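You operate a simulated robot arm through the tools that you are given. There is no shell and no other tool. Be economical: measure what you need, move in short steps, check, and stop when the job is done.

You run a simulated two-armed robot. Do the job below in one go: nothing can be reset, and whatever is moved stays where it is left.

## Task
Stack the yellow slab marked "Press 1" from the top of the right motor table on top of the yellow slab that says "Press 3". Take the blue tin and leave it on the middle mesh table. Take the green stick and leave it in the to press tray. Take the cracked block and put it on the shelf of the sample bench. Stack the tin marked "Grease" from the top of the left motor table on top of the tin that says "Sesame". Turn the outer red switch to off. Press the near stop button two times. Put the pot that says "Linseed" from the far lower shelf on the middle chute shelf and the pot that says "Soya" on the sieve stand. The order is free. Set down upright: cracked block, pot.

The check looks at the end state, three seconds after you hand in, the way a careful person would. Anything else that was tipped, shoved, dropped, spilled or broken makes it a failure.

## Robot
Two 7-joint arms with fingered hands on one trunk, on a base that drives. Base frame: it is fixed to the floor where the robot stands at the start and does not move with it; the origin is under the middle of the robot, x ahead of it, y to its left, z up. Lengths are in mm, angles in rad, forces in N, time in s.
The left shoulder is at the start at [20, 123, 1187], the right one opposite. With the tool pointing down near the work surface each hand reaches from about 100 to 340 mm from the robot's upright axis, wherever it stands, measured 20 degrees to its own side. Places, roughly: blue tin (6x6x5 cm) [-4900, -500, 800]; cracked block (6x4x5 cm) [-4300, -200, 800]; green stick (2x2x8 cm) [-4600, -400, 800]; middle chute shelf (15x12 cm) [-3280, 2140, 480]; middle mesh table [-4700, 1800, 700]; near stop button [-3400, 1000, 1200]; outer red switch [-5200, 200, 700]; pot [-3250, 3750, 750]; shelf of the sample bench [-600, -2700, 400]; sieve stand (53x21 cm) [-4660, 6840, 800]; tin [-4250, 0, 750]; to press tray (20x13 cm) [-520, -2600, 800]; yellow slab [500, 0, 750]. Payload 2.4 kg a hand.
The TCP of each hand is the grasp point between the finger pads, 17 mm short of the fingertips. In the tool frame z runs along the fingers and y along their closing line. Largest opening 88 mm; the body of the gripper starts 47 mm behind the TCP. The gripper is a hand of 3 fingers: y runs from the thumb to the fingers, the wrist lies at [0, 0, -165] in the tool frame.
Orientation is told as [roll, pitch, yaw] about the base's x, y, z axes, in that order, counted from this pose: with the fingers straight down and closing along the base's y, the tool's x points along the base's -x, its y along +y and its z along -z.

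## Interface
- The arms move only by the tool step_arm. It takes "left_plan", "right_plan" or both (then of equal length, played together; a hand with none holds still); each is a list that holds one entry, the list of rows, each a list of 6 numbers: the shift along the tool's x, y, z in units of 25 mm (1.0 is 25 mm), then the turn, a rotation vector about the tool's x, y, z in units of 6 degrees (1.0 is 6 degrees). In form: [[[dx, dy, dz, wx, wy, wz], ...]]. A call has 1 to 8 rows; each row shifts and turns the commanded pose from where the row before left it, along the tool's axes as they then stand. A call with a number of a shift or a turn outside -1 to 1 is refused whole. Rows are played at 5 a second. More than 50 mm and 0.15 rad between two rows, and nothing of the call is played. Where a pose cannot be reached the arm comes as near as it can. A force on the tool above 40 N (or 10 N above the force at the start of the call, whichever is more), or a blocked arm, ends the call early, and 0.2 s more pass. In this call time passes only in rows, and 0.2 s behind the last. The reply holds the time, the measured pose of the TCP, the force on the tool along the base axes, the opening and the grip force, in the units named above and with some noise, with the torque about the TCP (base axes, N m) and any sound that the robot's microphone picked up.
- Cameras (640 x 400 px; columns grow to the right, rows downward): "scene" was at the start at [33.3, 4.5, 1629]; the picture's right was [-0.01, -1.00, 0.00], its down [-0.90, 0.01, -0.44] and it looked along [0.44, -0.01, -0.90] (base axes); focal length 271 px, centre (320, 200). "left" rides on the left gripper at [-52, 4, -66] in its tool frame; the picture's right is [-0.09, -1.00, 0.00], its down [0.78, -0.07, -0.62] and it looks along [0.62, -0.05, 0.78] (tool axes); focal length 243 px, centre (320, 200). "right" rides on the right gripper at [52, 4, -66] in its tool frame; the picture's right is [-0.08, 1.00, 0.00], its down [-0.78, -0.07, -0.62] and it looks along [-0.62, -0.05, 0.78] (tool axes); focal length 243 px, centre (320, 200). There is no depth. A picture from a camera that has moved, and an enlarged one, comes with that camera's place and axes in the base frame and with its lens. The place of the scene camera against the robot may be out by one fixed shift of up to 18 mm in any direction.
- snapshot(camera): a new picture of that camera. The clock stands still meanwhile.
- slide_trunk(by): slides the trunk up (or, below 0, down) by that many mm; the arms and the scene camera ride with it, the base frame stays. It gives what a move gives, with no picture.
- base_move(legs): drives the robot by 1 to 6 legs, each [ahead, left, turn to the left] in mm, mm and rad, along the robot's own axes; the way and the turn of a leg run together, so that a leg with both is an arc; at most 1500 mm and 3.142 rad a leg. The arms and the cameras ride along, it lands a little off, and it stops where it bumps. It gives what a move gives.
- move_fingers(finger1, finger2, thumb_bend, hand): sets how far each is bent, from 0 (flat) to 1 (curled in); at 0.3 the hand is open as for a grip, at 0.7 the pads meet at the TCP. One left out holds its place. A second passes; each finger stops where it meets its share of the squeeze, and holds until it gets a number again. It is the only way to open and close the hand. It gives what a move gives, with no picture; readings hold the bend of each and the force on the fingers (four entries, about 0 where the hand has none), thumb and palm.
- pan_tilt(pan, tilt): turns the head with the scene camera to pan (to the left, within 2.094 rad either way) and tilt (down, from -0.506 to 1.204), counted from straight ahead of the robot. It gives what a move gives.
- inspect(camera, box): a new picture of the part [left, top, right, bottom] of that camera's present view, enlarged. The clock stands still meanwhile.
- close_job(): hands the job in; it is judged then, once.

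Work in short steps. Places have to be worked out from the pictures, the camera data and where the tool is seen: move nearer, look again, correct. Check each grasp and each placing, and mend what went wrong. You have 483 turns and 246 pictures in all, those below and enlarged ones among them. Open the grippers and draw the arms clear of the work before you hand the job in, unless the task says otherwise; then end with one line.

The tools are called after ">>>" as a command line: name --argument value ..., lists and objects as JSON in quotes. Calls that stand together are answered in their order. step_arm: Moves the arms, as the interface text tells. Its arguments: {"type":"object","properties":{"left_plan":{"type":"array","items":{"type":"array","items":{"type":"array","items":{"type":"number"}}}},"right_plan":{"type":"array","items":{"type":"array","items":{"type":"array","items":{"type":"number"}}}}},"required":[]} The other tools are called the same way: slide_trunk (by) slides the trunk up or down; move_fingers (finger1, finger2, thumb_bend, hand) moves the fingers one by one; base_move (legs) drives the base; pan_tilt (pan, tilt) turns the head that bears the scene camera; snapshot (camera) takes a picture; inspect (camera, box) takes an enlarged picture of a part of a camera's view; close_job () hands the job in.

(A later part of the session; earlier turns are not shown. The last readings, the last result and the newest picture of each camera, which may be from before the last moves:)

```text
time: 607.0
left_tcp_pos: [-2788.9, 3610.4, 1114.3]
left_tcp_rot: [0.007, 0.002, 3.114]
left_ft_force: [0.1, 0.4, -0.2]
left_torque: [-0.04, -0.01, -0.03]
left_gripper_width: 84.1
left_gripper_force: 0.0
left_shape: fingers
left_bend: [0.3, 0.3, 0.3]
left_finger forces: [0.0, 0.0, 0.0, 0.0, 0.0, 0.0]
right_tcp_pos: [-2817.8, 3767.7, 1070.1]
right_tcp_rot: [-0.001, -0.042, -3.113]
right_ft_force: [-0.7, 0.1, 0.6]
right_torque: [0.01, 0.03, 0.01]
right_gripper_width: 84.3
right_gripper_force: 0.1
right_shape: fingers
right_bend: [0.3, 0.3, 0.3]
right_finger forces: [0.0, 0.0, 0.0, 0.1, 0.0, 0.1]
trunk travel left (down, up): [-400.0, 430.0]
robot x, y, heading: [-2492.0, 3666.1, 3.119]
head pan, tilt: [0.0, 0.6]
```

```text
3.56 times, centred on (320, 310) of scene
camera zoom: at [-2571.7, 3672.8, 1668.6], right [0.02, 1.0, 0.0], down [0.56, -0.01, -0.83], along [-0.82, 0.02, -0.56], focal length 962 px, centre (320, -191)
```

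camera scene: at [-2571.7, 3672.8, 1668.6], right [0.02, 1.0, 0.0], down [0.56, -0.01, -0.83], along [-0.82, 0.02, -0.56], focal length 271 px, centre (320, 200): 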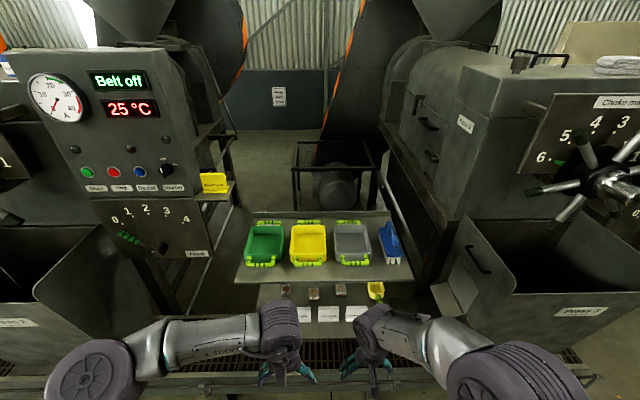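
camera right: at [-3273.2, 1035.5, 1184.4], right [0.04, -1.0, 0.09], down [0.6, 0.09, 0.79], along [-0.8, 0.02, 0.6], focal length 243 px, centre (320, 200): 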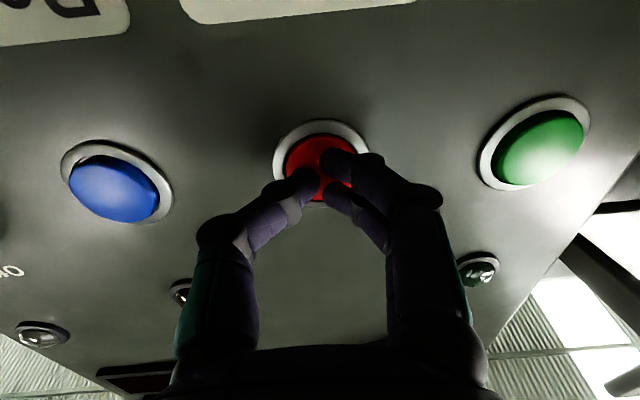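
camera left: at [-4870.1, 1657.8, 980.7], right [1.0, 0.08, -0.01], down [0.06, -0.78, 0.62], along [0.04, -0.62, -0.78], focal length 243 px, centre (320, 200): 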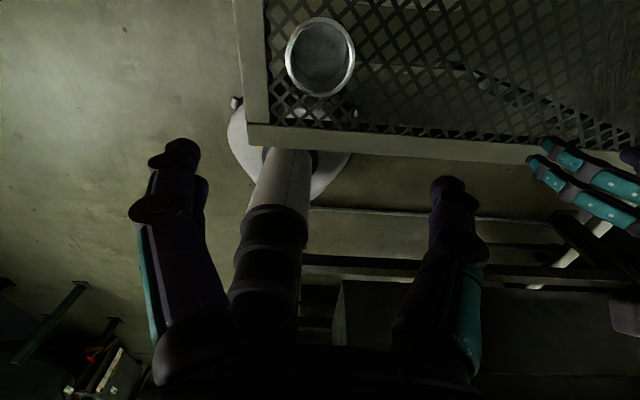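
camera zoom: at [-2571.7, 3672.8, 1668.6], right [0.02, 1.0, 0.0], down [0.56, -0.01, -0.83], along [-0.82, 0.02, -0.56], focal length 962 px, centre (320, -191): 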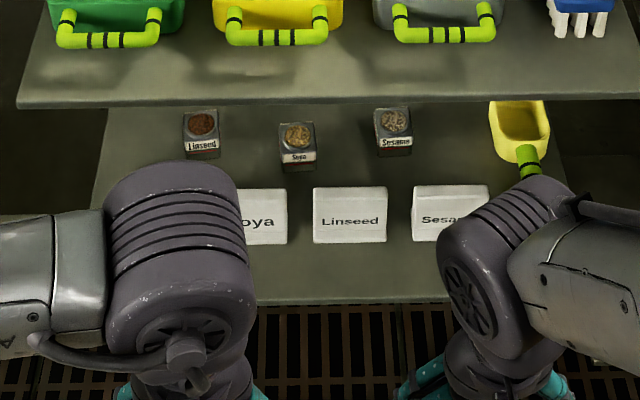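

Three seed pots stand on the lower shelf under the upper one: Linseed, Soya, Sesame. Ticket cards stand in front. I take the right hand camera's view for triangulation.

>>> snapshot --camera "right"

```text
66 pictures are left
camera right: at [-2764.0, 3764.3, 1132.8], right [-0.06, -1.0, 0.0], down [-0.76, 0.05, 0.65], along [-0.65, 0.03, -0.76], focal length 243 px, centre (320, 200)
```

right: 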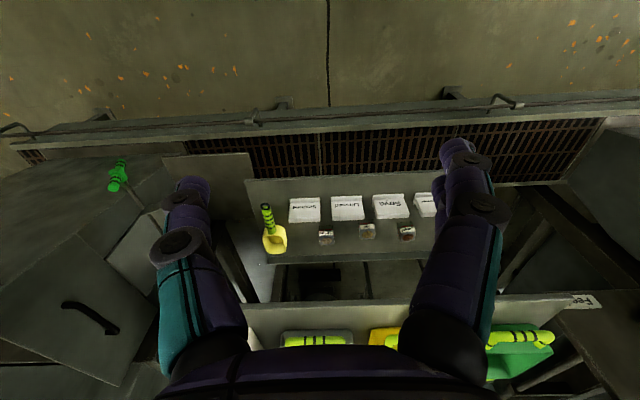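

>>> inspect --camera "right" --box '[240, 160, 460, 320]'

```text
2.50 times, centred on (350, 240) of right
camera zoom: at [-2764.0, 3764.3, 1132.8], right [-0.06, -1.0, 0.0], down [-0.76, 0.05, 0.65], along [-0.65, 0.03, -0.76], focal length 606 px, centre (245, 100)
```

zoom: 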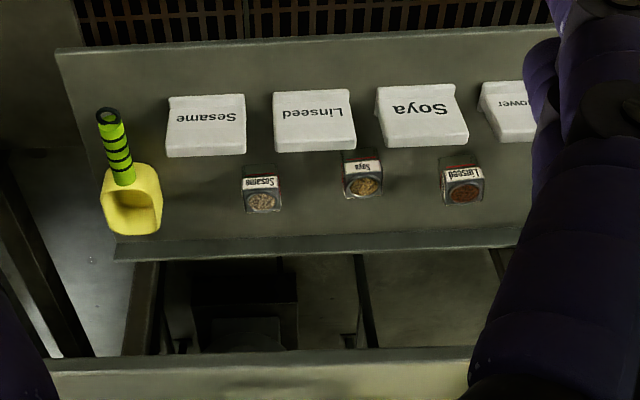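

Depth is uncertain from these two, so I lower the trunk 200 mm for a second right-camera view with a good baseline.

>>> slide_trunk --by -200

>>> inspect --camera "right" --box '[240, 160, 480, 360]'

```text
time: 609.2
left_tcp_pos: [-2787.7, 3610.5, 914.6]
left_tcp_rot: [0.008, 0.002, 3.114]
left_ft_force: [0.1, 0.0, 0.0]
left_torque: [-0.02, 0.0, -0.01]
left_gripper_width: 83.8
left_gripper_force: 0.0
left_shape: fingers
left_bend: [0.3, 0.3, 0.3]
left_finger forces: [0.0, 0.0, 0.0, 0.0, 0.0, 0.1]
right_tcp_pos: [-2818.9, 3766.6, 869.8]
right_tcp_rot: [0.001, -0.043, -3.112]
right_ft_force: [-0.1, -0.4, 0.1]
right_torque: [-0.01, -0.03, 0.03]
right_gripper_width: 84.2
right_gripper_force: 0.2
right_shape: fingers
right_bend: [0.3, 0.3, 0.3]
right_finger forces: [0.0, 0.0, 0.1, 0.0, 0.1, 0.0]
trunk travel left (down, up): [-200.0, 630.0]
robot x, y, heading: [-2495.7, 3665.5, 3.119]
head pan, tilt: [0.0, 0.6]
```

```text
2.00 times, centred on (360, 260) of right
camera zoom: at [-2763.9, 3764.3, 932.9], right [-0.06, -1.0, 0.0], down [-0.76, 0.05, 0.65], along [-0.65, 0.03, -0.76], focal length 485 px, centre (240, 80)
```

zoom: 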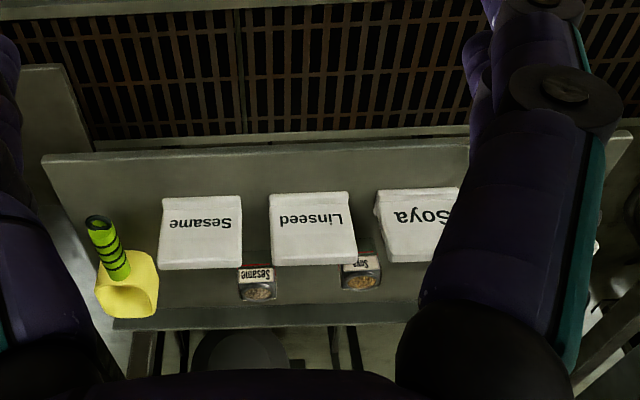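

Soya pot's top triangulates to about (-3312, 3651, 660), Linseed near (-3323, 3534); the shelf is at z of about 600 and the upper shelf edge at (-3132, 950). Before choosing a grip, I go look at the middle chute shelf.

>>> base_move --legs '[[0, 1480, 0.02]]'

>>> pan_tilt --pan 0 --tilt 0.75

>>> snapshot --camera "scene"

>>> snapshot --camera "right"

```text
time: 616.6
left_tcp_pos: [-2794.7, 2111.3, 913.7]
left_tcp_rot: [0.009, 0.001, 3.141]
left_ft_force: [-0.7, 0.1, -0.6]
left_torque: [-0.02, -0.01, -0.01]
left_gripper_width: 84.1
left_gripper_force: 0.1
left_shape: fingers
left_bend: [0.3, 0.3, 0.3]
left_finger forces: [0.0, 0.0, 0.0, 0.0, 0.0, 0.1]
right_tcp_pos: [-2828.5, 2267.1, 870.1]
right_tcp_rot: [0.001, -0.042, -3.088]
right_ft_force: [-0.1, 0.0, -0.4]
right_torque: [0.01, 0.01, 0.01]
right_gripper_width: 84.0
right_gripper_force: 0.0
right_shape: fingers
right_bend: [0.3, 0.3, 0.3]
right_finger forces: [0.1, 0.0, 0.0, 0.0, 0.0, 0.1]
trunk travel left (down, up): [-200.0, 630.0]
robot x, y, heading: [-2495.8, 2175.5, -3.138]
head pan, tilt: [0.0, 0.6]
```

```text
time: 617.3
left_tcp_pos: [-2794.6, 2111.7, 913.3]
left_tcp_rot: [0.008, 0.001, 3.141]
left_ft_force: [0.1, -0.8, -0.6]
left_torque: [-0.02, -0.03, 0.02]
left_gripper_width: 84.5
left_gripper_force: 0.0
left_shape: fingers
left_bend: [0.3, 0.3, 0.3]
left_finger forces: [0.1, 0.1, 0.0, 0.0, 0.0, 0.1]
right_tcp_pos: [-2829.0, 2267.4, 869.9]
right_tcp_rot: [0.0, -0.042, -3.087]
right_ft_force: [0.2, 0.4, 0.0]
right_torque: [-0.02, -0.01, -0.02]
right_gripper_width: 84.2
right_gripper_force: 0.1
right_shape: fingers
right_bend: [0.3, 0.3, 0.3]
right_finger forces: [0.1, 0.0, 0.0, 0.0, 0.1, 0.1]
trunk travel left (down, up): [-200.0, 630.0]
robot x, y, heading: [-2499.3, 2174.1, -3.136]
head pan, tilt: [0.0, 0.75]
```

```text
63 pictures are left
camera scene: at [-2573.7, 2180.4, 1455.8], right [-0.01, 1.0, 0.0], down [0.68, 0.01, -0.73], along [-0.73, -0.01, -0.68], focal length 271 px, centre (320, 200)
```

scene: 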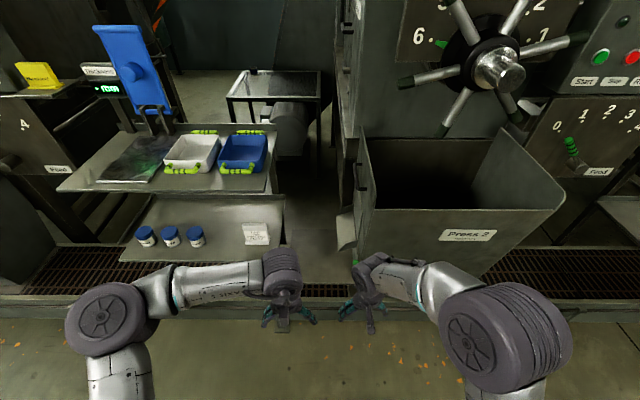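

```text
62 pictures are left
camera right: at [-2774.0, 2266.5, 932.9], right [-0.03, -1.0, 0.0], down [-0.76, 0.03, 0.65], along [-0.65, 0.02, -0.76], focal length 243 px, centre (320, 200)
```

right: 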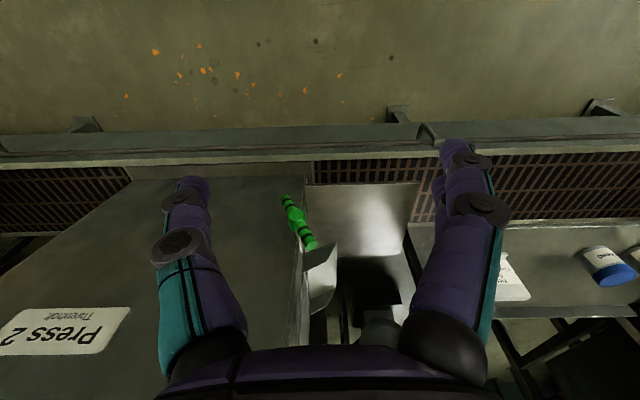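

I enlarge the region beside the Press 2 hopper to identify the chute shelf.

>>> inspect --camera "right" --box '[270, 160, 450, 340]'

>>> inspect --camera "scene" --box '[260, 150, 440, 300]'

```text
2.22 times, centred on (360, 250) of right
camera zoom: at [-2774.0, 2266.5, 932.9], right [-0.03, -1.0, 0.0], down [-0.76, 0.03, 0.65], along [-0.65, 0.02, -0.76], focal length 539 px, centre (231, 89)
```

zoom: 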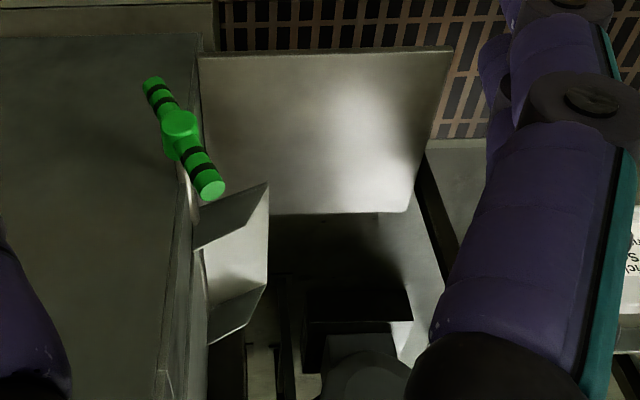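

```text
2.67 times, centred on (350, 225) of scene
camera zoom: at [-2573.7, 2180.4, 1455.8], right [-0.01, 1.0, 0.0], down [0.68, 0.01, -0.73], along [-0.73, -0.01, -0.68], focal length 722 px, centre (240, 133)
```

zoom: 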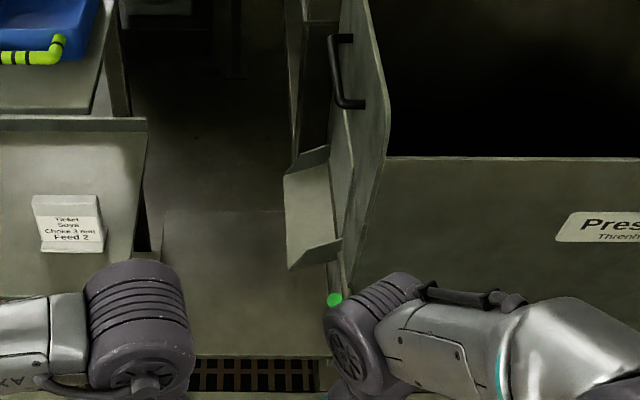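

The flat plate beside the hopper at z 480 is the chute shelf, free from above and in front. I'll use the left hand (camera on top when pitched) at a 40 degree pitch for both pots. I pitch it, go back north, and lower the trunk.

>>> step_arm --left_plan '[[[-0.66, 0, 0, 0, -0.952, 0], [-0.66, 0, 0, 0, -0.952, 0], [-0.66, 0, 0, 0, -0.952, 0], [-0.66, 0, 0, 0, -0.952, 0], [-0.66, 0, 0, 0, -0.952, 0], [-0.66, 0, 0, 0, -0.952, 0], [-0.66, 0, 0, 0, -0.952, 0]]]' --right_plan '[[[0, -0.8, -1, 0, 0, 0], [0, -0.8, -1, 0, 0, 0], [0, -0.5, -1, 0, 0, 0], [0, 0, -1, 0, 0, 0], [0, 0, -1, 0, 0, 0], [0, 0, -1, 0, 0, 0], [0, 0, -1, 0, 0, 0]]]'

>>> base_move --legs '[[0, -1480, 0]]'

>>> slide_trunk --by -195

>>> pan_tilt --pan 0 --tilt 0.55

>>> snapshot --camera "scene"

```text
time: 618.9
left_tcp_pos: [-2901.4, 2113.2, 947.3]
left_tcp_rot: [0.011, -0.698, 3.133]
left_ft_force: [-0.2, 0.1, 0.0]
left_torque: [0.04, -0.02, -0.01]
left_gripper_width: 84.3
left_gripper_force: 0.0
left_shape: fingers
left_bend: [0.3, 0.3, 0.3]
left_finger forces: [0.0, 0.1, 0.0, 0.1, 0.1, 0.0]
right_tcp_pos: [-2825.3, 2320.5, 1046.4]
right_tcp_rot: [0.001, -0.043, -3.087]
right_ft_force: [0.0, 0.1, 0.3]
right_torque: [0.03, -0.01, 0.03]
right_gripper_width: 84.2
right_gripper_force: 0.1
right_shape: fingers
right_bend: [0.3, 0.3, 0.3]
right_finger forces: [0.0, 0.0, 0.0, 0.0, 0.1, 0.0]
trunk travel left (down, up): [-200.0, 630.0]
robot x, y, heading: [-2501.6, 2176.1, -3.134]
head pan, tilt: [0.0, 0.75]
```

```text
time: 626.4
left_tcp_pos: [-2934.0, 3603.3, 946.7]
left_tcp_rot: [0.01, -0.698, -3.121]
left_ft_force: [-1.0, 0.1, 0.0]
left_torque: [-0.01, -0.02, 0.02]
left_gripper_width: 84.0
left_gripper_force: 0.0
left_shape: fingers
left_bend: [0.3, 0.3, 0.3]
left_finger forces: [0.0, 0.1, 0.0, 0.0, 0.1, 0.0]
right_tcp_pos: [-2864.6, 3813.4, 1046.4]
right_tcp_rot: [0.0, -0.043, -3.06]
right_ft_force: [0.2, 0.1, -0.5]
right_torque: [0.04, -0.05, 0.03]
right_gripper_width: 84.1
right_gripper_force: 0.0
right_shape: fingers
right_bend: [0.3, 0.3, 0.3]
right_finger forces: [0.0, 0.0, 0.1, 0.1, 0.1, 0.1]
trunk travel left (down, up): [-200.0, 630.0]
robot x, y, heading: [-2535.2, 3678.2, -3.105]
head pan, tilt: [0.0, 0.75]
```

```text
time: 628.5
left_tcp_pos: [-2934.9, 3602.9, 752.6]
left_tcp_rot: [0.009, -0.697, -3.119]
left_ft_force: [-0.4, -0.3, -0.2]
left_torque: [0.02, 0.01, 0.01]
left_gripper_width: 84.0
left_gripper_force: 0.1
left_shape: fingers
left_bend: [0.3, 0.3, 0.3]
left_finger forces: [0.0, 0.1, 0.1, 0.0, 0.1, 0.0]
right_tcp_pos: [-2864.6, 3812.8, 851.2]
right_tcp_rot: [0.001, -0.041, -3.058]
right_ft_force: [-0.2, 0.6, 0.9]
right_torque: [-0.02, -0.01, 0.01]
right_gripper_width: 84.0
right_gripper_force: 0.1
right_shape: fingers
right_bend: [0.3, 0.3, 0.3]
right_finger forces: [0.0, 0.0, 0.0, 0.1, 0.0, 0.0]
trunk travel left (down, up): [-5.0, 825.0]
robot x, y, heading: [-2535.6, 3677.3, -3.108]
head pan, tilt: [0.0, 0.75]
```

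```text
time: 629.2
left_tcp_pos: [-2934.5, 3603.3, 751.0]
left_tcp_rot: [0.011, -0.697, -3.12]
left_ft_force: [0.2, 0.1, 0.2]
left_torque: [0.01, 0.04, 0.0]
left_gripper_width: 84.2
left_gripper_force: 0.1
left_shape: fingers
left_bend: [0.3, 0.3, 0.3]
left_finger forces: [0.1, 0.0, 0.0, 0.0, 0.0, 0.0]
right_tcp_pos: [-2864.6, 3813.2, 851.4]
right_tcp_rot: [0.0, -0.042, -3.058]
right_ft_force: [-0.5, 0.4, 0.3]
right_torque: [-0.01, 0.01, 0.01]
right_gripper_width: 84.0
right_gripper_force: 0.1
right_shape: fingers
right_bend: [0.3, 0.3, 0.3]
right_finger forces: [0.1, 0.1, 0.1, 0.0, 0.1, 0.0]
trunk travel left (down, up): [-5.0, 825.0]
robot x, y, heading: [-2535.2, 3678.2, -3.11]
head pan, tilt: [0.0, 0.55]
```

```text
59 pictures are left
camera scene: at [-2614.9, 3680.4, 1278.1], right [-0.04, 1.0, 0.0], down [0.52, 0.02, -0.85], along [-0.85, -0.03, -0.52], focal length 271 px, centre (320, 200)
```

scene: 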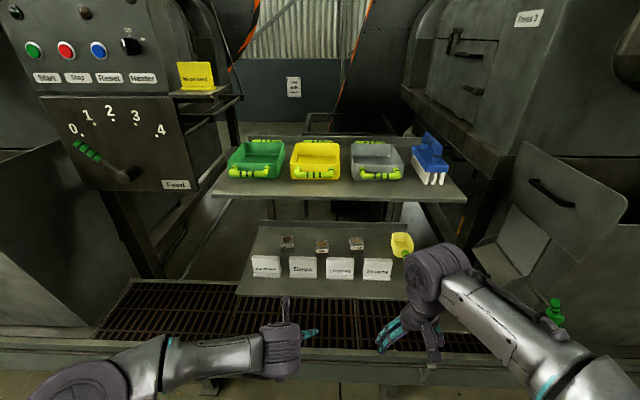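

I pull the right hand back so it can't meet the upper shelf, square the heading, and move in to x of about -2800.

>>> step_arm --right_plan '[[[1, 0, 0, 0, 0, 0], [1, 0, 0, 0, 0, 0], [1, 0, 0, 0, 0, 0], [1, 0, 0, 0, 0, 0], [1, 0, 0, 0, 0, 0]]]'

>>> base_move --legs '[[0, 20, -0.032], [250, 0, 0]]'

>>> snapshot --camera "left"

>>> snapshot --camera "scene"

```text
time: 630.4
left_tcp_pos: [-2934.8, 3603.1, 753.6]
left_tcp_rot: [0.011, -0.694, -3.12]
left_ft_force: [0.1, 0.5, 0.7]
left_torque: [0.01, -0.03, -0.03]
left_gripper_width: 84.2
left_gripper_force: 0.0
left_shape: fingers
left_bend: [0.3, 0.3, 0.3]
left_finger forces: [0.1, 0.1, 0.0, 0.0, 0.0, 0.0]
right_tcp_pos: [-2739.0, 3824.0, 845.7]
right_tcp_rot: [0.0, -0.042, -3.06]
right_ft_force: [-0.8, 0.1, 0.8]
right_torque: [-0.01, -0.04, 0.0]
right_gripper_width: 84.4
right_gripper_force: 0.1
right_shape: fingers
right_bend: [0.3, 0.3, 0.3]
right_finger forces: [0.1, 0.0, 0.0, 0.1, 0.0, 0.1]
trunk travel left (down, up): [-5.0, 825.0]
robot x, y, heading: [-2535.2, 3679.1, -3.103]
head pan, tilt: [0.0, 0.55]
```

```text
time: 632.6
left_tcp_pos: [-3188.4, 3592.9, 751.9]
left_tcp_rot: [0.01, -0.698, 3.135]
left_ft_force: [0.2, -0.5, 0.2]
left_torque: [-0.03, 0.01, -0.04]
left_gripper_width: 84.2
left_gripper_force: 0.0
left_shape: fingers
left_bend: [0.3, 0.3, 0.3]
left_finger forces: [0.0, 0.1, 0.1, 0.0, 0.0, 0.0]
right_tcp_pos: [-2987.8, 3807.7, 846.3]
right_tcp_rot: [0.0, -0.042, -3.089]
right_ft_force: [0.5, 0.4, 0.3]
right_torque: [0.02, -0.03, 0.03]
right_gripper_width: 84.3
right_gripper_force: 0.0
right_shape: fingers
right_bend: [0.3, 0.3, 0.3]
right_finger forces: [0.0, 0.0, 0.0, 0.0, 0.1, 0.0]
trunk travel left (down, up): [-5.0, 825.0]
robot x, y, heading: [-2790.7, 3656.6, -3.13]
head pan, tilt: [0.0, 0.55]
```

```text
58 pictures are left
camera left: at [-3187.2, 3589.8, 835.6], right [-0.06, 1.0, 0.05], down [1.0, 0.07, -0.02], along [-0.03, 0.04, -1.0], focal length 243 px, centre (320, 200)
```

left: 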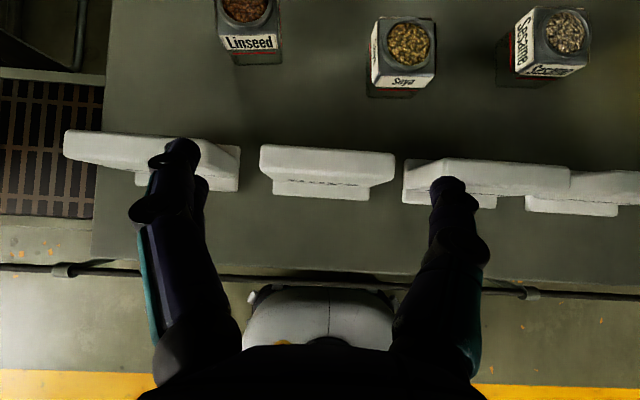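

```text
57 pictures are left
camera scene: at [-2868.0, 3660.7, 1278.2], right [-0.01, 1.0, 0.0], down [0.52, 0.0, -0.85], along [-0.85, -0.01, -0.52], focal length 271 px, centre (320, 200)
```

scene: 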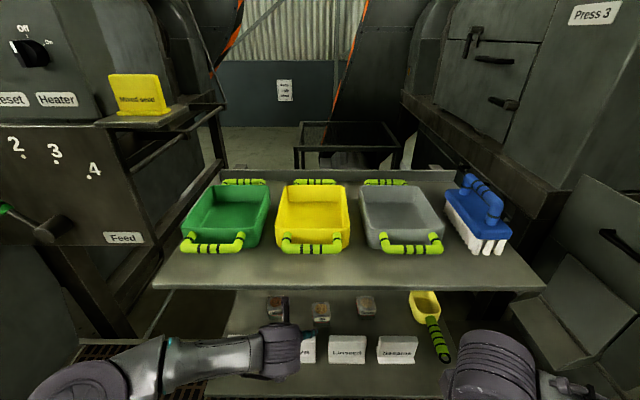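

Excellent overhead view: Linseed pot centre near (-3332, 3543), Soya near (-3306, 3657). I move the open hand forward and left over the Linseed pot at this height.

>>> step_arm --left_plan '[[[-0.735, 0.333, 0.617, 0, 0, 0], [-0.735, 0.333, 0.617, 0, 0, 0], [-0.735, 0.333, 0.617, 0, 0, 0], [-0.735, 0.333, 0.617, 0, 0, 0], [-0.735, 0.333, 0.617, 0, 0, 0], [-0.735, 0.333, 0.617, 0, 0, 0]]]'

>>> snapshot --camera "left"

```text
time: 634.0
left_tcp_pos: [-3335.2, 3541.6, 752.7]
left_tcp_rot: [0.013, -0.695, 3.132]
left_ft_force: [0.0, 0.2, 0.6]
left_torque: [0.02, 0.05, 0.01]
left_gripper_width: 84.3
left_gripper_force: 0.1
left_shape: fingers
left_bend: [0.3, 0.3, 0.3]
left_finger forces: [0.1, 0.0, 0.1, 0.1, 0.1, 0.0]
right_tcp_pos: [-2989.8, 3807.0, 845.9]
right_tcp_rot: [-0.001, -0.042, -3.087]
right_ft_force: [-0.7, 0.4, -0.3]
right_torque: [-0.02, 0.02, -0.03]
right_gripper_width: 84.5
right_gripper_force: 0.0
right_shape: fingers
right_bend: [0.3, 0.3, 0.3]
right_finger forces: [0.1, 0.1, 0.0, 0.1, 0.0, 0.1]
trunk travel left (down, up): [-5.0, 825.0]
robot x, y, heading: [-2789.2, 3656.0, -3.132]
head pan, tilt: [0.0, 0.55]
```

```text
56 pictures are left
camera left: at [-3332.8, 3538.5, 836.5], right [-0.06, 1.0, 0.05], down [1.0, 0.06, -0.02], along [-0.03, 0.04, -1.0], focal length 243 px, centre (320, 200)
```

left: 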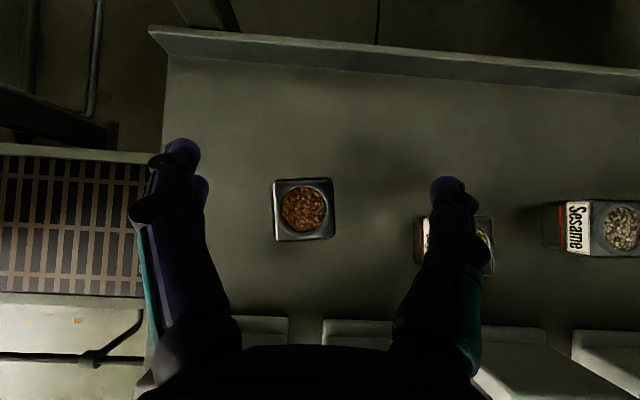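

Pot centre is (-3330, 3534). I correct and descend in steps around it.

>>> step_arm --left_plan '[[[0.73, 0.3, 0.557, 0, 0, 0], [0.576, 0, 0.686, 0, 0, 0], [0.576, 0, 0.686, 0, 0, 0]]]'

>>> snapshot --camera "left"

```text
time: 634.8
left_tcp_pos: [-3330.2, 3535.7, 684.3]
left_tcp_rot: [0.011, -0.697, 3.134]
left_ft_force: [0.2, -0.6, -0.2]
left_torque: [0.03, 0.0, 0.02]
left_gripper_width: 84.1
left_gripper_force: 0.1
left_shape: fingers
left_bend: [0.3, 0.3, 0.3]
left_finger forces: [0.1, 0.0, 0.1, 0.0, 0.2, 0.1]
right_tcp_pos: [-2987.7, 3808.0, 845.1]
right_tcp_rot: [0.002, -0.042, -3.088]
right_ft_force: [0.0, 0.3, 0.1]
right_torque: [-0.03, 0.0, 0.02]
right_gripper_width: 84.3
right_gripper_force: 0.1
right_shape: fingers
right_bend: [0.3, 0.3, 0.3]
right_finger forces: [0.0, 0.1, 0.0, 0.0, 0.1, 0.0]
trunk travel left (down, up): [-5.0, 825.0]
robot x, y, heading: [-2791.8, 3655.9, -3.132]
head pan, tilt: [0.0, 0.55]
```

```text
55 pictures are left
camera left: at [-3327.3, 3531.8, 768.2], right [-0.07, 1.0, 0.05], down [1.0, 0.07, -0.02], along [-0.03, 0.04, -1.0], focal length 243 px, centre (320, 200)
```

left: 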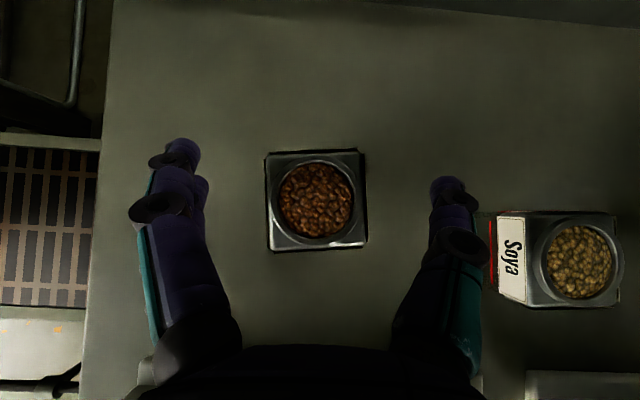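

Well centred. I lower the last 46 mm and close.

>>> step_arm --left_plan '[[[0.59, 0.05, 0.7, 0, 0, 0], [0.59, 0.03, 0.7, 0, 0, 0]]]'

>>> move_fingers --hand "left" --finger1 0.7 --finger2 0.7 --thumb_bend 0.7

>>> snapshot --camera "left"

```text
time: 635.4
left_tcp_pos: [-3327.8, 3534.1, 639.4]
left_tcp_rot: [0.011, -0.696, 3.132]
left_ft_force: [0.1, -0.4, 0.4]
left_torque: [-0.01, 0.0, 0.0]
left_gripper_width: 84.0
left_gripper_force: 0.0
left_shape: fingers
left_bend: [0.3, 0.3, 0.3]
left_finger forces: [0.0, 0.2, 0.0, 0.1, 0.0, 0.1]
right_tcp_pos: [-2988.1, 3806.8, 847.4]
right_tcp_rot: [0.0, -0.043, -3.087]
right_ft_force: [-1.0, -0.5, -0.2]
right_torque: [-0.03, 0.0, 0.0]
right_gripper_width: 84.3
right_gripper_force: 0.0
right_shape: fingers
right_bend: [0.3, 0.3, 0.3]
right_finger forces: [0.0, 0.0, 0.1, 0.0, 0.0, 0.0]
trunk travel left (down, up): [-5.0, 825.0]
robot x, y, heading: [-2793.2, 3657.9, -3.137]
head pan, tilt: [0.0, 0.55]
```

```text
time: 636.4
left_tcp_pos: [-3327.1, 3534.5, 640.1]
left_tcp_rot: [0.011, -0.699, 3.133]
left_ft_force: [-4.0, -5.1, 17.0]
left_torque: [-0.98, 0.19, -0.22]
left_gripper_width: 36.0
left_gripper_force: 19.0
left_shape: fingers
left_bend: [0.5, 0.42, 0.61]
left_finger forces: [9.9, 18.8, 0.0, 0.0, 10.0, 0.0]
right_tcp_pos: [-2987.4, 3808.2, 846.8]
right_tcp_rot: [0.001, -0.042, -3.088]
right_ft_force: [0.6, -0.7, -0.4]
right_torque: [0.01, 0.0, 0.0]
right_gripper_width: 84.0
right_gripper_force: 0.0
right_shape: fingers
right_bend: [0.3, 0.3, 0.3]
right_finger forces: [0.0, 0.1, 0.1, 0.0, 0.1, 0.0]
trunk travel left (down, up): [-5.0, 825.0]
robot x, y, heading: [-2787.2, 3658.0, -3.133]
head pan, tilt: [0.0, 0.55]
```

```text
54 pictures are left
camera left: at [-3325.6, 3530.6, 723.8], right [-0.06, 1.0, 0.05], down [1.0, 0.07, -0.03], along [-0.03, 0.04, -1.0], focal length 243 px, centre (320, 200)
```

left: 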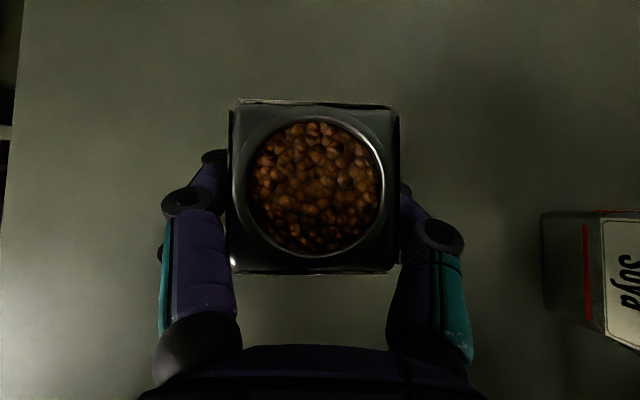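

Upward force suggests a fingertip is pressing the shelf. I reopen, rise 7 mm and regrip.

>>> move_fingers --hand "left" --finger1 0.4 --finger2 0.4 --thumb_bend 0.4

>>> step_arm --left_plan '[[[-0.18, 0, -0.21, 0, 0, 0]]]'

>>> move_fingers --hand "left" --finger1 0.7 --finger2 0.7 --thumb_bend 0.7

```text
time: 637.4
left_tcp_pos: [-3327.8, 3534.3, 639.4]
left_tcp_rot: [0.01, -0.696, 3.134]
left_ft_force: [-6.2, 3.3, 20.8]
left_torque: [-0.9, 0.25, -0.33]
left_gripper_width: 62.5
left_gripper_force: 10.5
left_shape: fingers
left_bend: [0.4, 0.39, 0.4]
left_finger forces: [0.0, 20.6, 0.1, 0.0, 0.1, 0.0]
right_tcp_pos: [-2987.5, 3808.7, 846.7]
right_tcp_rot: [0.0, -0.045, -3.087]
right_ft_force: [-0.1, 0.2, 0.2]
right_torque: [-0.01, -0.03, -0.01]
right_gripper_width: 84.3
right_gripper_force: 0.0
right_shape: fingers
right_bend: [0.3, 0.3, 0.3]
right_finger forces: [0.1, 0.0, 0.0, 0.0, 0.0, 0.0]
trunk travel left (down, up): [-5.0, 825.0]
robot x, y, heading: [-2788.9, 3656.6, -3.135]
head pan, tilt: [0.0, 0.55]
```

```text
time: 637.8
left_tcp_pos: [-3326.7, 3533.3, 644.1]
left_tcp_rot: [0.01, -0.692, 3.138]
left_ft_force: [0.1, -0.8, -0.5]
left_torque: [0.0, 0.03, -0.04]
left_gripper_width: 62.5
left_gripper_force: 0.0
left_shape: fingers
left_bend: [0.4, 0.4, 0.4]
left_finger forces: [0.0, 0.0, 0.0, 0.1, 0.0, 0.0]
right_tcp_pos: [-2986.9, 3807.1, 846.0]
right_tcp_rot: [0.001, -0.043, -3.089]
right_ft_force: [-0.6, -0.5, -1.0]
right_torque: [-0.01, 0.0, 0.0]
right_gripper_width: 84.1
right_gripper_force: 0.0
right_shape: fingers
right_bend: [0.3, 0.3, 0.3]
right_finger forces: [0.0, 0.0, 0.0, 0.1, 0.1, 0.0]
trunk travel left (down, up): [-5.0, 825.0]
robot x, y, heading: [-2791.7, 3655.4, -3.134]
head pan, tilt: [0.0, 0.55]
```

```text
time: 638.8
left_tcp_pos: [-3326.7, 3534.1, 643.5]
left_tcp_rot: [0.011, -0.696, 3.135]
left_ft_force: [0.5, 0.0, -0.4]
left_torque: [-0.03, -0.01, 0.02]
left_gripper_width: 36.3
left_gripper_force: 12.5
left_shape: fingers
left_bend: [0.54, 0.54, 0.58]
left_finger forces: [6.2, 6.0, 0.0, 0.1, 12.6, 0.0]
right_tcp_pos: [-2987.7, 3808.1, 847.0]
right_tcp_rot: [0.002, -0.043, -3.089]
right_ft_force: [-0.1, 0.0, -0.2]
right_torque: [0.01, 0.01, 0.03]
right_gripper_width: 84.4
right_gripper_force: 0.0
right_shape: fingers
right_bend: [0.3, 0.3, 0.3]
right_finger forces: [0.1, 0.1, 0.0, 0.0, 0.1, 0.0]
trunk travel left (down, up): [-5.0, 825.0]
robot x, y, heading: [-2790.6, 3657.3, -3.134]
head pan, tilt: [0.0, 0.55]
```

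Now an even, clean grip. I lift 100 mm straight up, then pull back out over the cards.

>>> step_arm --left_plan '[[[-0.322, 0, -0.383, 0, 0, 0], [-0.643, 0, -0.766, 0, 0, 0], [-0.643, 0, -0.766, 0, 0, 0], [-0.643, 0, -0.766, 0, 0, 0], [-0.643, 0, -0.766, 0, 0, 0]]]'

>>> snapshot --camera "left"

>>> step_arm --left_plan '[[[0.766, 0, -0.643, 0, 0, 0], [0.766, 0, -0.643, 0, 0, 0], [0.766, 0, -0.643, 0, 0, 0], [0.766, 0, -0.643, 0, 0, 0], [0.766, 0, -0.643, 0, 0, 0], [0.766, 0, -0.643, 0, 0, 0]]]'

>>> base_move --legs '[[-280, 0, 0]]'

>>> inspect --camera "scene" --box '[200, 180, 440, 360]'

```text
time: 640.0
left_tcp_pos: [-3326.9, 3533.6, 759.4]
left_tcp_rot: [0.012, -0.693, 3.133]
left_ft_force: [-0.5, -0.5, -2.3]
left_torque: [0.0, -0.03, -0.01]
left_gripper_width: 36.4
left_gripper_force: 12.5
left_shape: fingers
left_bend: [0.54, 0.54, 0.58]
left_finger forces: [6.2, 6.1, 0.0, 0.1, 12.7, 0.0]
right_tcp_pos: [-2987.9, 3806.7, 845.4]
right_tcp_rot: [0.0, -0.041, -3.087]
right_ft_force: [-1.0, -0.8, 0.5]
right_torque: [-0.02, 0.0, 0.0]
right_gripper_width: 84.0
right_gripper_force: 0.1
right_shape: fingers
right_bend: [0.3, 0.3, 0.3]
right_finger forces: [0.0, 0.0, 0.0, 0.0, 0.0, 0.1]
trunk travel left (down, up): [-5.0, 825.0]
robot x, y, heading: [-2791.7, 3652.8, -3.133]
head pan, tilt: [0.0, 0.55]
```

```text
53 pictures are left
camera left: at [-3325.6, 3529.8, 842.5], right [-0.06, 1.0, 0.05], down [1.0, 0.07, -0.02], along [-0.03, 0.04, -1.0], focal length 243 px, centre (320, 200)
```

left: 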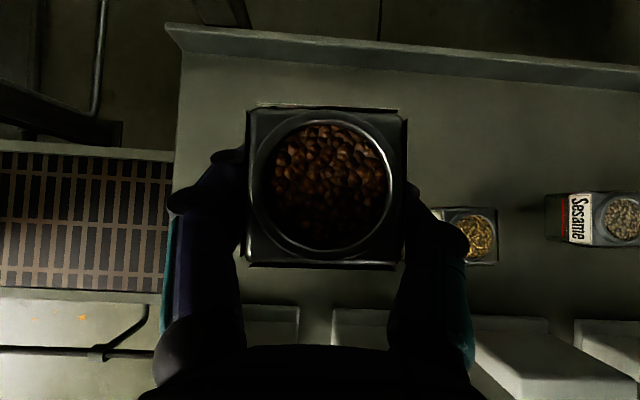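

```text
time: 641.4
left_tcp_pos: [-3179.0, 3536.4, 760.3]
left_tcp_rot: [0.01, -0.696, 3.135]
left_ft_force: [-0.6, -0.4, -2.1]
left_torque: [-0.01, 0.0, -0.01]
left_gripper_width: 36.3
left_gripper_force: 12.1
left_shape: fingers
left_bend: [0.54, 0.54, 0.58]
left_finger forces: [6.2, 6.0, 0.0, 0.0, 12.5, 0.1]
right_tcp_pos: [-2987.2, 3807.9, 846.0]
right_tcp_rot: [-0.001, -0.043, -3.087]
right_ft_force: [0.1, -0.3, -0.1]
right_torque: [0.0, -0.01, 0.02]
right_gripper_width: 84.1
right_gripper_force: 0.1
right_shape: fingers
right_bend: [0.3, 0.3, 0.3]
right_finger forces: [0.0, 0.0, 0.1, 0.1, 0.1, 0.0]
trunk travel left (down, up): [-5.0, 825.0]
robot x, y, heading: [-2790.1, 3661.0, -3.13]
head pan, tilt: [0.0, 0.55]
```

```text
time: 643.4
left_tcp_pos: [-2897.6, 3537.3, 760.3]
left_tcp_rot: [0.008, -0.696, 3.135]
left_ft_force: [-1.1, 0.3, -1.5]
left_torque: [0.03, 0.02, 0.03]
left_gripper_width: 36.5
left_gripper_force: 12.0
left_shape: fingers
left_bend: [0.54, 0.54, 0.58]
left_finger forces: [6.2, 6.1, 0.0, 0.1, 12.6, 0.0]
right_tcp_pos: [-2708.5, 3809.2, 845.8]
right_tcp_rot: [-0.001, -0.042, -3.088]
right_ft_force: [-0.3, 0.2, -0.4]
right_torque: [0.0, 0.01, 0.01]
right_gripper_width: 84.2
right_gripper_force: 0.1
right_shape: fingers
right_bend: [0.3, 0.3, 0.3]
right_finger forces: [0.0, 0.0, 0.0, 0.0, 0.1, 0.0]
trunk travel left (down, up): [-5.0, 825.0]
robot x, y, heading: [-2508.2, 3661.9, -3.131]
head pan, tilt: [0.0, 0.55]
```

```text
2.22 times, centred on (320, 270) of scene
camera zoom: at [-2587.4, 3663.0, 1278.1], right [-0.01, 1.0, 0.0], down [0.52, 0.0, -0.85], along [-0.85, -0.01, -0.52], focal length 601 px, centre (320, 44)
```

zoom: 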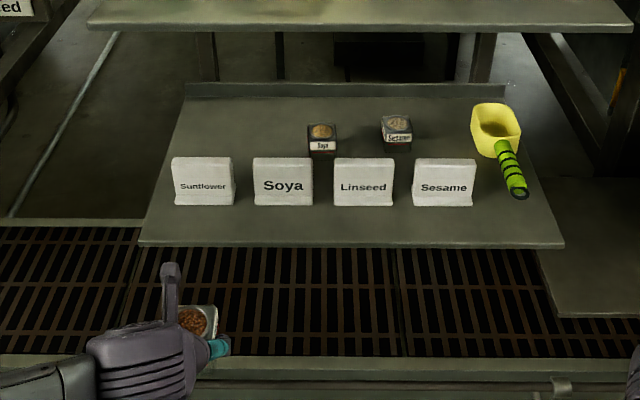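

Linseed is out and the others are undisturbed. I strafe south to the middle chute shelf.

>>> base_move --legs '[[0, 1390, 0.0]]'

>>> pan_tilt --pan 0 --tilt 0.75

>>> snapshot --camera "scene"

```text
time: 650.3
left_tcp_pos: [-2893.4, 2159.1, 761.7]
left_tcp_rot: [0.011, -0.696, 3.129]
left_ft_force: [-0.8, 0.7, -1.3]
left_torque: [0.0, -0.02, -0.01]
left_gripper_width: 36.4
left_gripper_force: 12.4
left_shape: fingers
left_bend: [0.54, 0.54, 0.58]
left_finger forces: [6.2, 6.1, 0.0, 0.0, 12.6, 0.0]
right_tcp_pos: [-2699.2, 2429.9, 846.1]
right_tcp_rot: [0.001, -0.041, -3.096]
right_ft_force: [1.2, 0.0, 0.4]
right_torque: [0.02, 0.04, 0.04]
right_gripper_width: 84.0
right_gripper_force: 0.1
right_shape: fingers
right_bend: [0.3, 0.3, 0.3]
right_finger forces: [0.0, 0.0, 0.0, 0.1, 0.1, 0.0]
trunk travel left (down, up): [-5.0, 825.0]
robot x, y, heading: [-2501.9, 2278.9, -3.14]
head pan, tilt: [0.0, 0.55]
```

```text
time: 651.0
left_tcp_pos: [-2892.0, 2159.0, 760.7]
left_tcp_rot: [0.01, -0.695, 3.126]
left_ft_force: [0.4, 0.4, -0.8]
left_torque: [0.02, 0.0, 0.03]
left_gripper_width: 36.3
left_gripper_force: 12.6
left_shape: fingers
left_bend: [0.54, 0.54, 0.58]
left_finger forces: [6.2, 6.1, 0.0, 0.0, 12.6, 0.0]
right_tcp_pos: [-2699.5, 2429.2, 846.4]
right_tcp_rot: [0.0, -0.041, -3.095]
right_ft_force: [0.2, 0.5, 0.3]
right_torque: [0.0, 0.0, 0.01]
right_gripper_width: 84.4
right_gripper_force: 0.1
right_shape: fingers
right_bend: [0.3, 0.3, 0.3]
right_finger forces: [0.0, 0.1, 0.1, 0.0, 0.1, 0.0]
trunk travel left (down, up): [-5.0, 825.0]
robot x, y, heading: [-2502.7, 2276.6, -3.141]
head pan, tilt: [0.0, 0.75]
```

```text
51 pictures are left
camera scene: at [-2573.6, 2281.7, 1260.8], right [0.0, 1.0, 0.0], down [0.68, 0.0, -0.73], along [-0.73, 0.0, -0.68], focal length 271 px, centre (320, 200)
```

scene: 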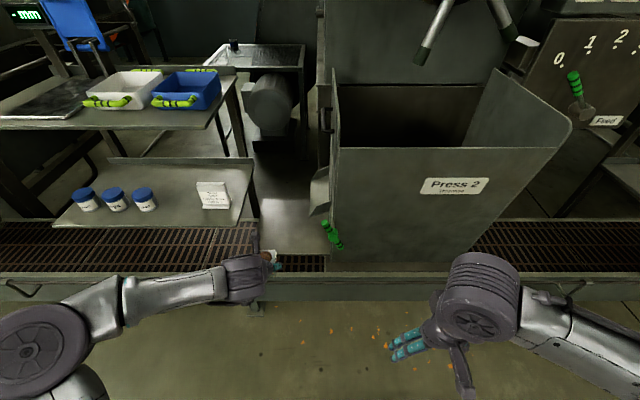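

The plate is clearly between the shelf unit and the hopper. I advance 260 mm, then look straight down with the left camera.

>>> base_move --legs '[[260, 0, 0.0]]'

>>> snapshot --camera "left"

>>> snapshot --camera "scene"

```text
time: 652.9
left_tcp_pos: [-3152.7, 2159.2, 760.7]
left_tcp_rot: [0.011, -0.696, 3.125]
left_ft_force: [-0.4, 0.1, -2.2]
left_torque: [0.0, 0.0, 0.03]
left_gripper_width: 36.4
left_gripper_force: 12.7
left_shape: fingers
left_bend: [0.54, 0.54, 0.58]
left_finger forces: [6.2, 6.2, 0.1, 0.0, 12.6, 0.0]
right_tcp_pos: [-2960.8, 2429.3, 845.2]
right_tcp_rot: [0.001, -0.043, -3.095]
right_ft_force: [1.1, -0.4, 0.6]
right_torque: [0.0, -0.01, 0.01]
right_gripper_width: 84.3
right_gripper_force: 0.0
right_shape: fingers
right_bend: [0.3, 0.3, 0.3]
right_finger forces: [0.0, 0.0, 0.1, 0.1, 0.1, 0.0]
trunk travel left (down, up): [-5.0, 825.0]
robot x, y, heading: [-2761.5, 2275.5, -3.14]
head pan, tilt: [0.0, 0.75]
```

```text
50 pictures are left
camera left: at [-3152.3, 2155.4, 843.6], right [-0.06, 1.0, 0.05], down [1.0, 0.06, -0.02], along [-0.03, 0.04, -1.0], focal length 243 px, centre (320, 200)
```

left: 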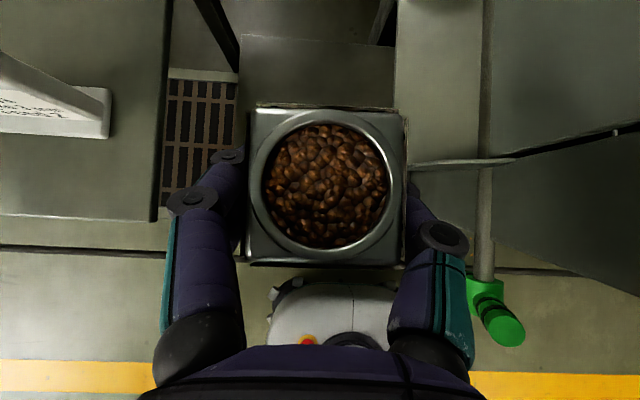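

```text
49 pictures are left
camera scene: at [-2835.4, 2281.6, 1260.8], right [0.0, 1.0, 0.0], down [0.68, 0.0, -0.73], along [-0.73, 0.0, -0.68], focal length 271 px, centre (320, 200)
```

scene: 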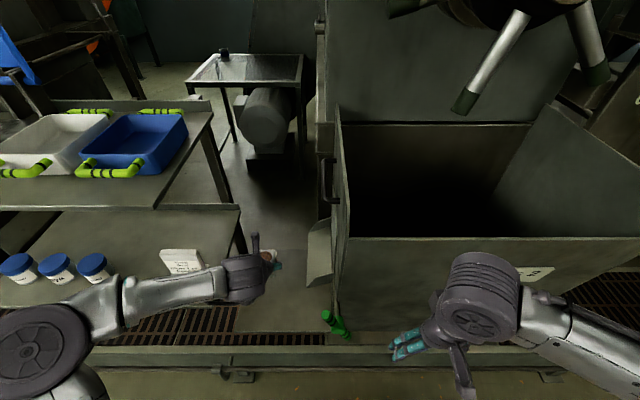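

The plate extends about y 2045..2230+ below. I move the pot forward to about (-3280, 2140), keeping clear of the lip and rod on the right.

>>> step_arm --left_plan '[[[-0.766, 0.15, 0.643, 0, 0, 0], [-0.766, 0.15, 0.643, 0, 0, 0], [-0.766, 0.15, 0.643, 0, 0, 0], [-0.766, 0.15, 0.643, 0, 0, 0], [-0.766, 0.15, 0.643, 0, 0, 0]]]'

>>> step_arm --left_plan '[[[0.643, 0, 0.766, 0, 0, 0], [0.643, 0, 0.766, 0, 0, 0], [0.643, 0, 0.766, 0, 0, 0], [0.643, 0, 0.766, 0, 0, 0], [0.643, 0, 0.766, 0, 0, 0]]]'

>>> snapshot --camera "left"

>>> inspect --camera "scene" --box '[210, 190, 370, 340]'

```text
time: 654.1
left_tcp_pos: [-3279.9, 2141.4, 759.2]
left_tcp_rot: [0.01, -0.696, 3.125]
left_ft_force: [0.0, -0.1, -1.8]
left_torque: [0.03, -0.03, -0.01]
left_gripper_width: 36.4
left_gripper_force: 12.2
left_shape: fingers
left_bend: [0.54, 0.55, 0.58]
left_finger forces: [6.1, 6.0, 0.0, 0.1, 12.5, 0.1]
right_tcp_pos: [-2960.8, 2429.1, 847.3]
right_tcp_rot: [0.002, -0.041, -3.094]
right_ft_force: [-0.4, 0.7, -0.2]
right_torque: [-0.03, 0.0, 0.03]
right_gripper_width: 84.3
right_gripper_force: 0.1
right_shape: fingers
right_bend: [0.3, 0.3, 0.3]
right_finger forces: [0.1, 0.1, 0.0, 0.1, 0.1, 0.0]
trunk travel left (down, up): [-5.0, 825.0]
robot x, y, heading: [-2765.6, 2276.3, -3.143]
head pan, tilt: [0.0, 0.75]
```

```text
time: 655.3
left_tcp_pos: [-3278.3, 2140.4, 633.5]
left_tcp_rot: [0.011, -0.695, 3.125]
left_ft_force: [0.6, 0.3, -0.8]
left_torque: [-0.02, 0.01, 0.01]
left_gripper_width: 36.4
left_gripper_force: 12.2
left_shape: fingers
left_bend: [0.54, 0.55, 0.58]
left_finger forces: [6.2, 6.1, 0.0, 0.1, 12.5, 0.1]
right_tcp_pos: [-2960.7, 2430.2, 846.5]
right_tcp_rot: [0.001, -0.043, -3.094]
right_ft_force: [0.1, -0.1, -0.2]
right_torque: [-0.01, -0.03, 0.03]
right_gripper_width: 84.1
right_gripper_force: 0.0
right_shape: fingers
right_bend: [0.3, 0.3, 0.3]
right_finger forces: [0.0, 0.0, 0.1, 0.0, 0.0, 0.0]
trunk travel left (down, up): [-5.0, 825.0]
robot x, y, heading: [-2761.9, 2275.2, -3.14]
head pan, tilt: [0.0, 0.75]
```

```text
48 pictures are left
camera left: at [-3276.5, 2136.5, 717.4], right [-0.06, 1.0, 0.05], down [1.0, 0.06, -0.02], along [-0.03, 0.05, -1.0], focal length 243 px, centre (320, 200)
```

left: 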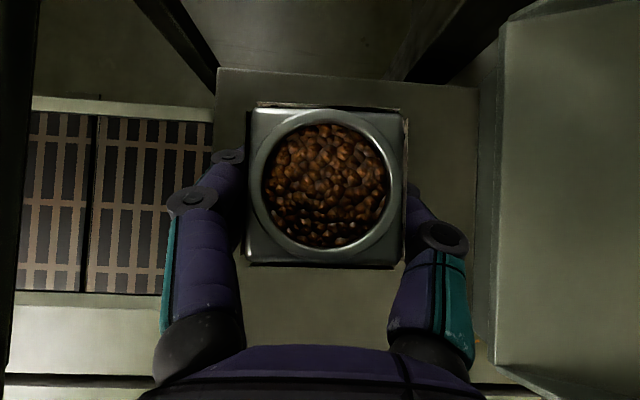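

```text
2.67 times, centred on (290, 265) of scene
camera zoom: at [-2835.6, 2281.6, 1260.7], right [0.0, 1.0, 0.0], down [0.68, 0.0, -0.73], along [-0.73, 0.0, -0.68], focal length 722 px, centre (400, 27)
```

zoom: 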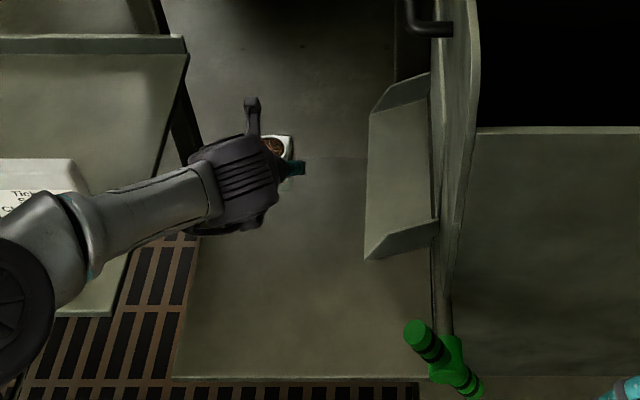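

The pot is over the plate centre area. I lower 95 mm more, then creep to contact.

>>> step_arm --left_plan '[[[0.643, 0, 0.766, 0, 0, 0], [0.643, 0, 0.766, 0, 0, 0], [0.643, 0, 0.766, 0, 0, 0], [0.386, 0, 0.46, 0, 0, 0], [0.064, 0, 0.077, 0, 0, 0], [0.064, 0, 0.077, 0, 0, 0], [0.064, 0, 0.077, 0, 0, 0]]]'

```text
time: 656.9
left_tcp_pos: [-3277.5, 2140.5, 536.7]
left_tcp_rot: [0.009, -0.698, 3.127]
left_ft_force: [0.6, -0.4, -2.2]
left_torque: [-0.01, -0.03, 0.02]
left_gripper_width: 36.3
left_gripper_force: 12.1
left_shape: fingers
left_bend: [0.54, 0.55, 0.58]
left_finger forces: [6.3, 6.0, 0.0, 0.0, 12.4, 0.1]
right_tcp_pos: [-2961.8, 2430.6, 845.9]
right_tcp_rot: [-0.001, -0.043, -3.095]
right_ft_force: [0.8, 0.1, 0.3]
right_torque: [0.01, -0.01, -0.02]
right_gripper_width: 84.1
right_gripper_force: 0.0
right_shape: fingers
right_bend: [0.3, 0.3, 0.3]
right_finger forces: [0.0, 0.0, 0.0, 0.0, 0.0, 0.0]
trunk travel left (down, up): [-5.0, 825.0]
robot x, y, heading: [-2762.5, 2277.0, -3.14]
head pan, tilt: [0.0, 0.75]
```

>>> step_arm --left_plan '[[[0.064, 0, 0.077, 0, 0, 0], [0.064, 0, 0.077, 0, 0, 0], [0.064, 0, 0.077, 0, 0, 0], [0.064, 0, 0.077, 0, 0, 0], [0.064, 0, 0.077, 0, 0, 0], [0.064, 0, 0.077, 0, 0, 0]]]'

>>> snapshot --camera "left"

```text
time: 658.3
left_tcp_pos: [-3277.4, 2139.6, 522.0]
left_tcp_rot: [0.011, -0.697, 3.127]
left_ft_force: [-0.5, 0.5, -1.8]
left_torque: [0.03, -0.03, 0.0]
left_gripper_width: 36.2
left_gripper_force: 12.3
left_shape: fingers
left_bend: [0.54, 0.55, 0.58]
left_finger forces: [6.2, 6.1, 0.1, 0.0, 12.6, 0.0]
right_tcp_pos: [-2961.3, 2428.3, 846.7]
right_tcp_rot: [0.0, -0.041, -3.095]
right_ft_force: [0.1, 0.1, 0.1]
right_torque: [0.0, -0.01, 0.01]
right_gripper_width: 84.3
right_gripper_force: 0.1
right_shape: fingers
right_bend: [0.3, 0.3, 0.3]
right_finger forces: [0.1, 0.0, 0.0, 0.0, 0.0, 0.1]
trunk travel left (down, up): [-5.0, 825.0]
robot x, y, heading: [-2761.1, 2276.4, -3.143]
head pan, tilt: [0.0, 0.75]
```

```text
46 pictures are left
camera left: at [-3276.3, 2135.9, 605.5], right [-0.06, 1.0, 0.05], down [1.0, 0.06, -0.02], along [-0.03, 0.04, -1.0], focal length 243 px, centre (320, 200)
```

left: 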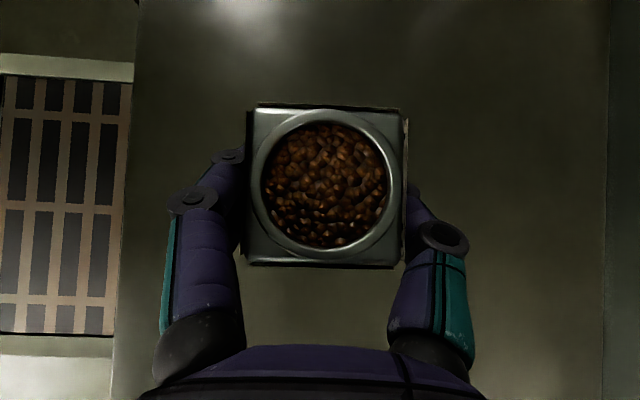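

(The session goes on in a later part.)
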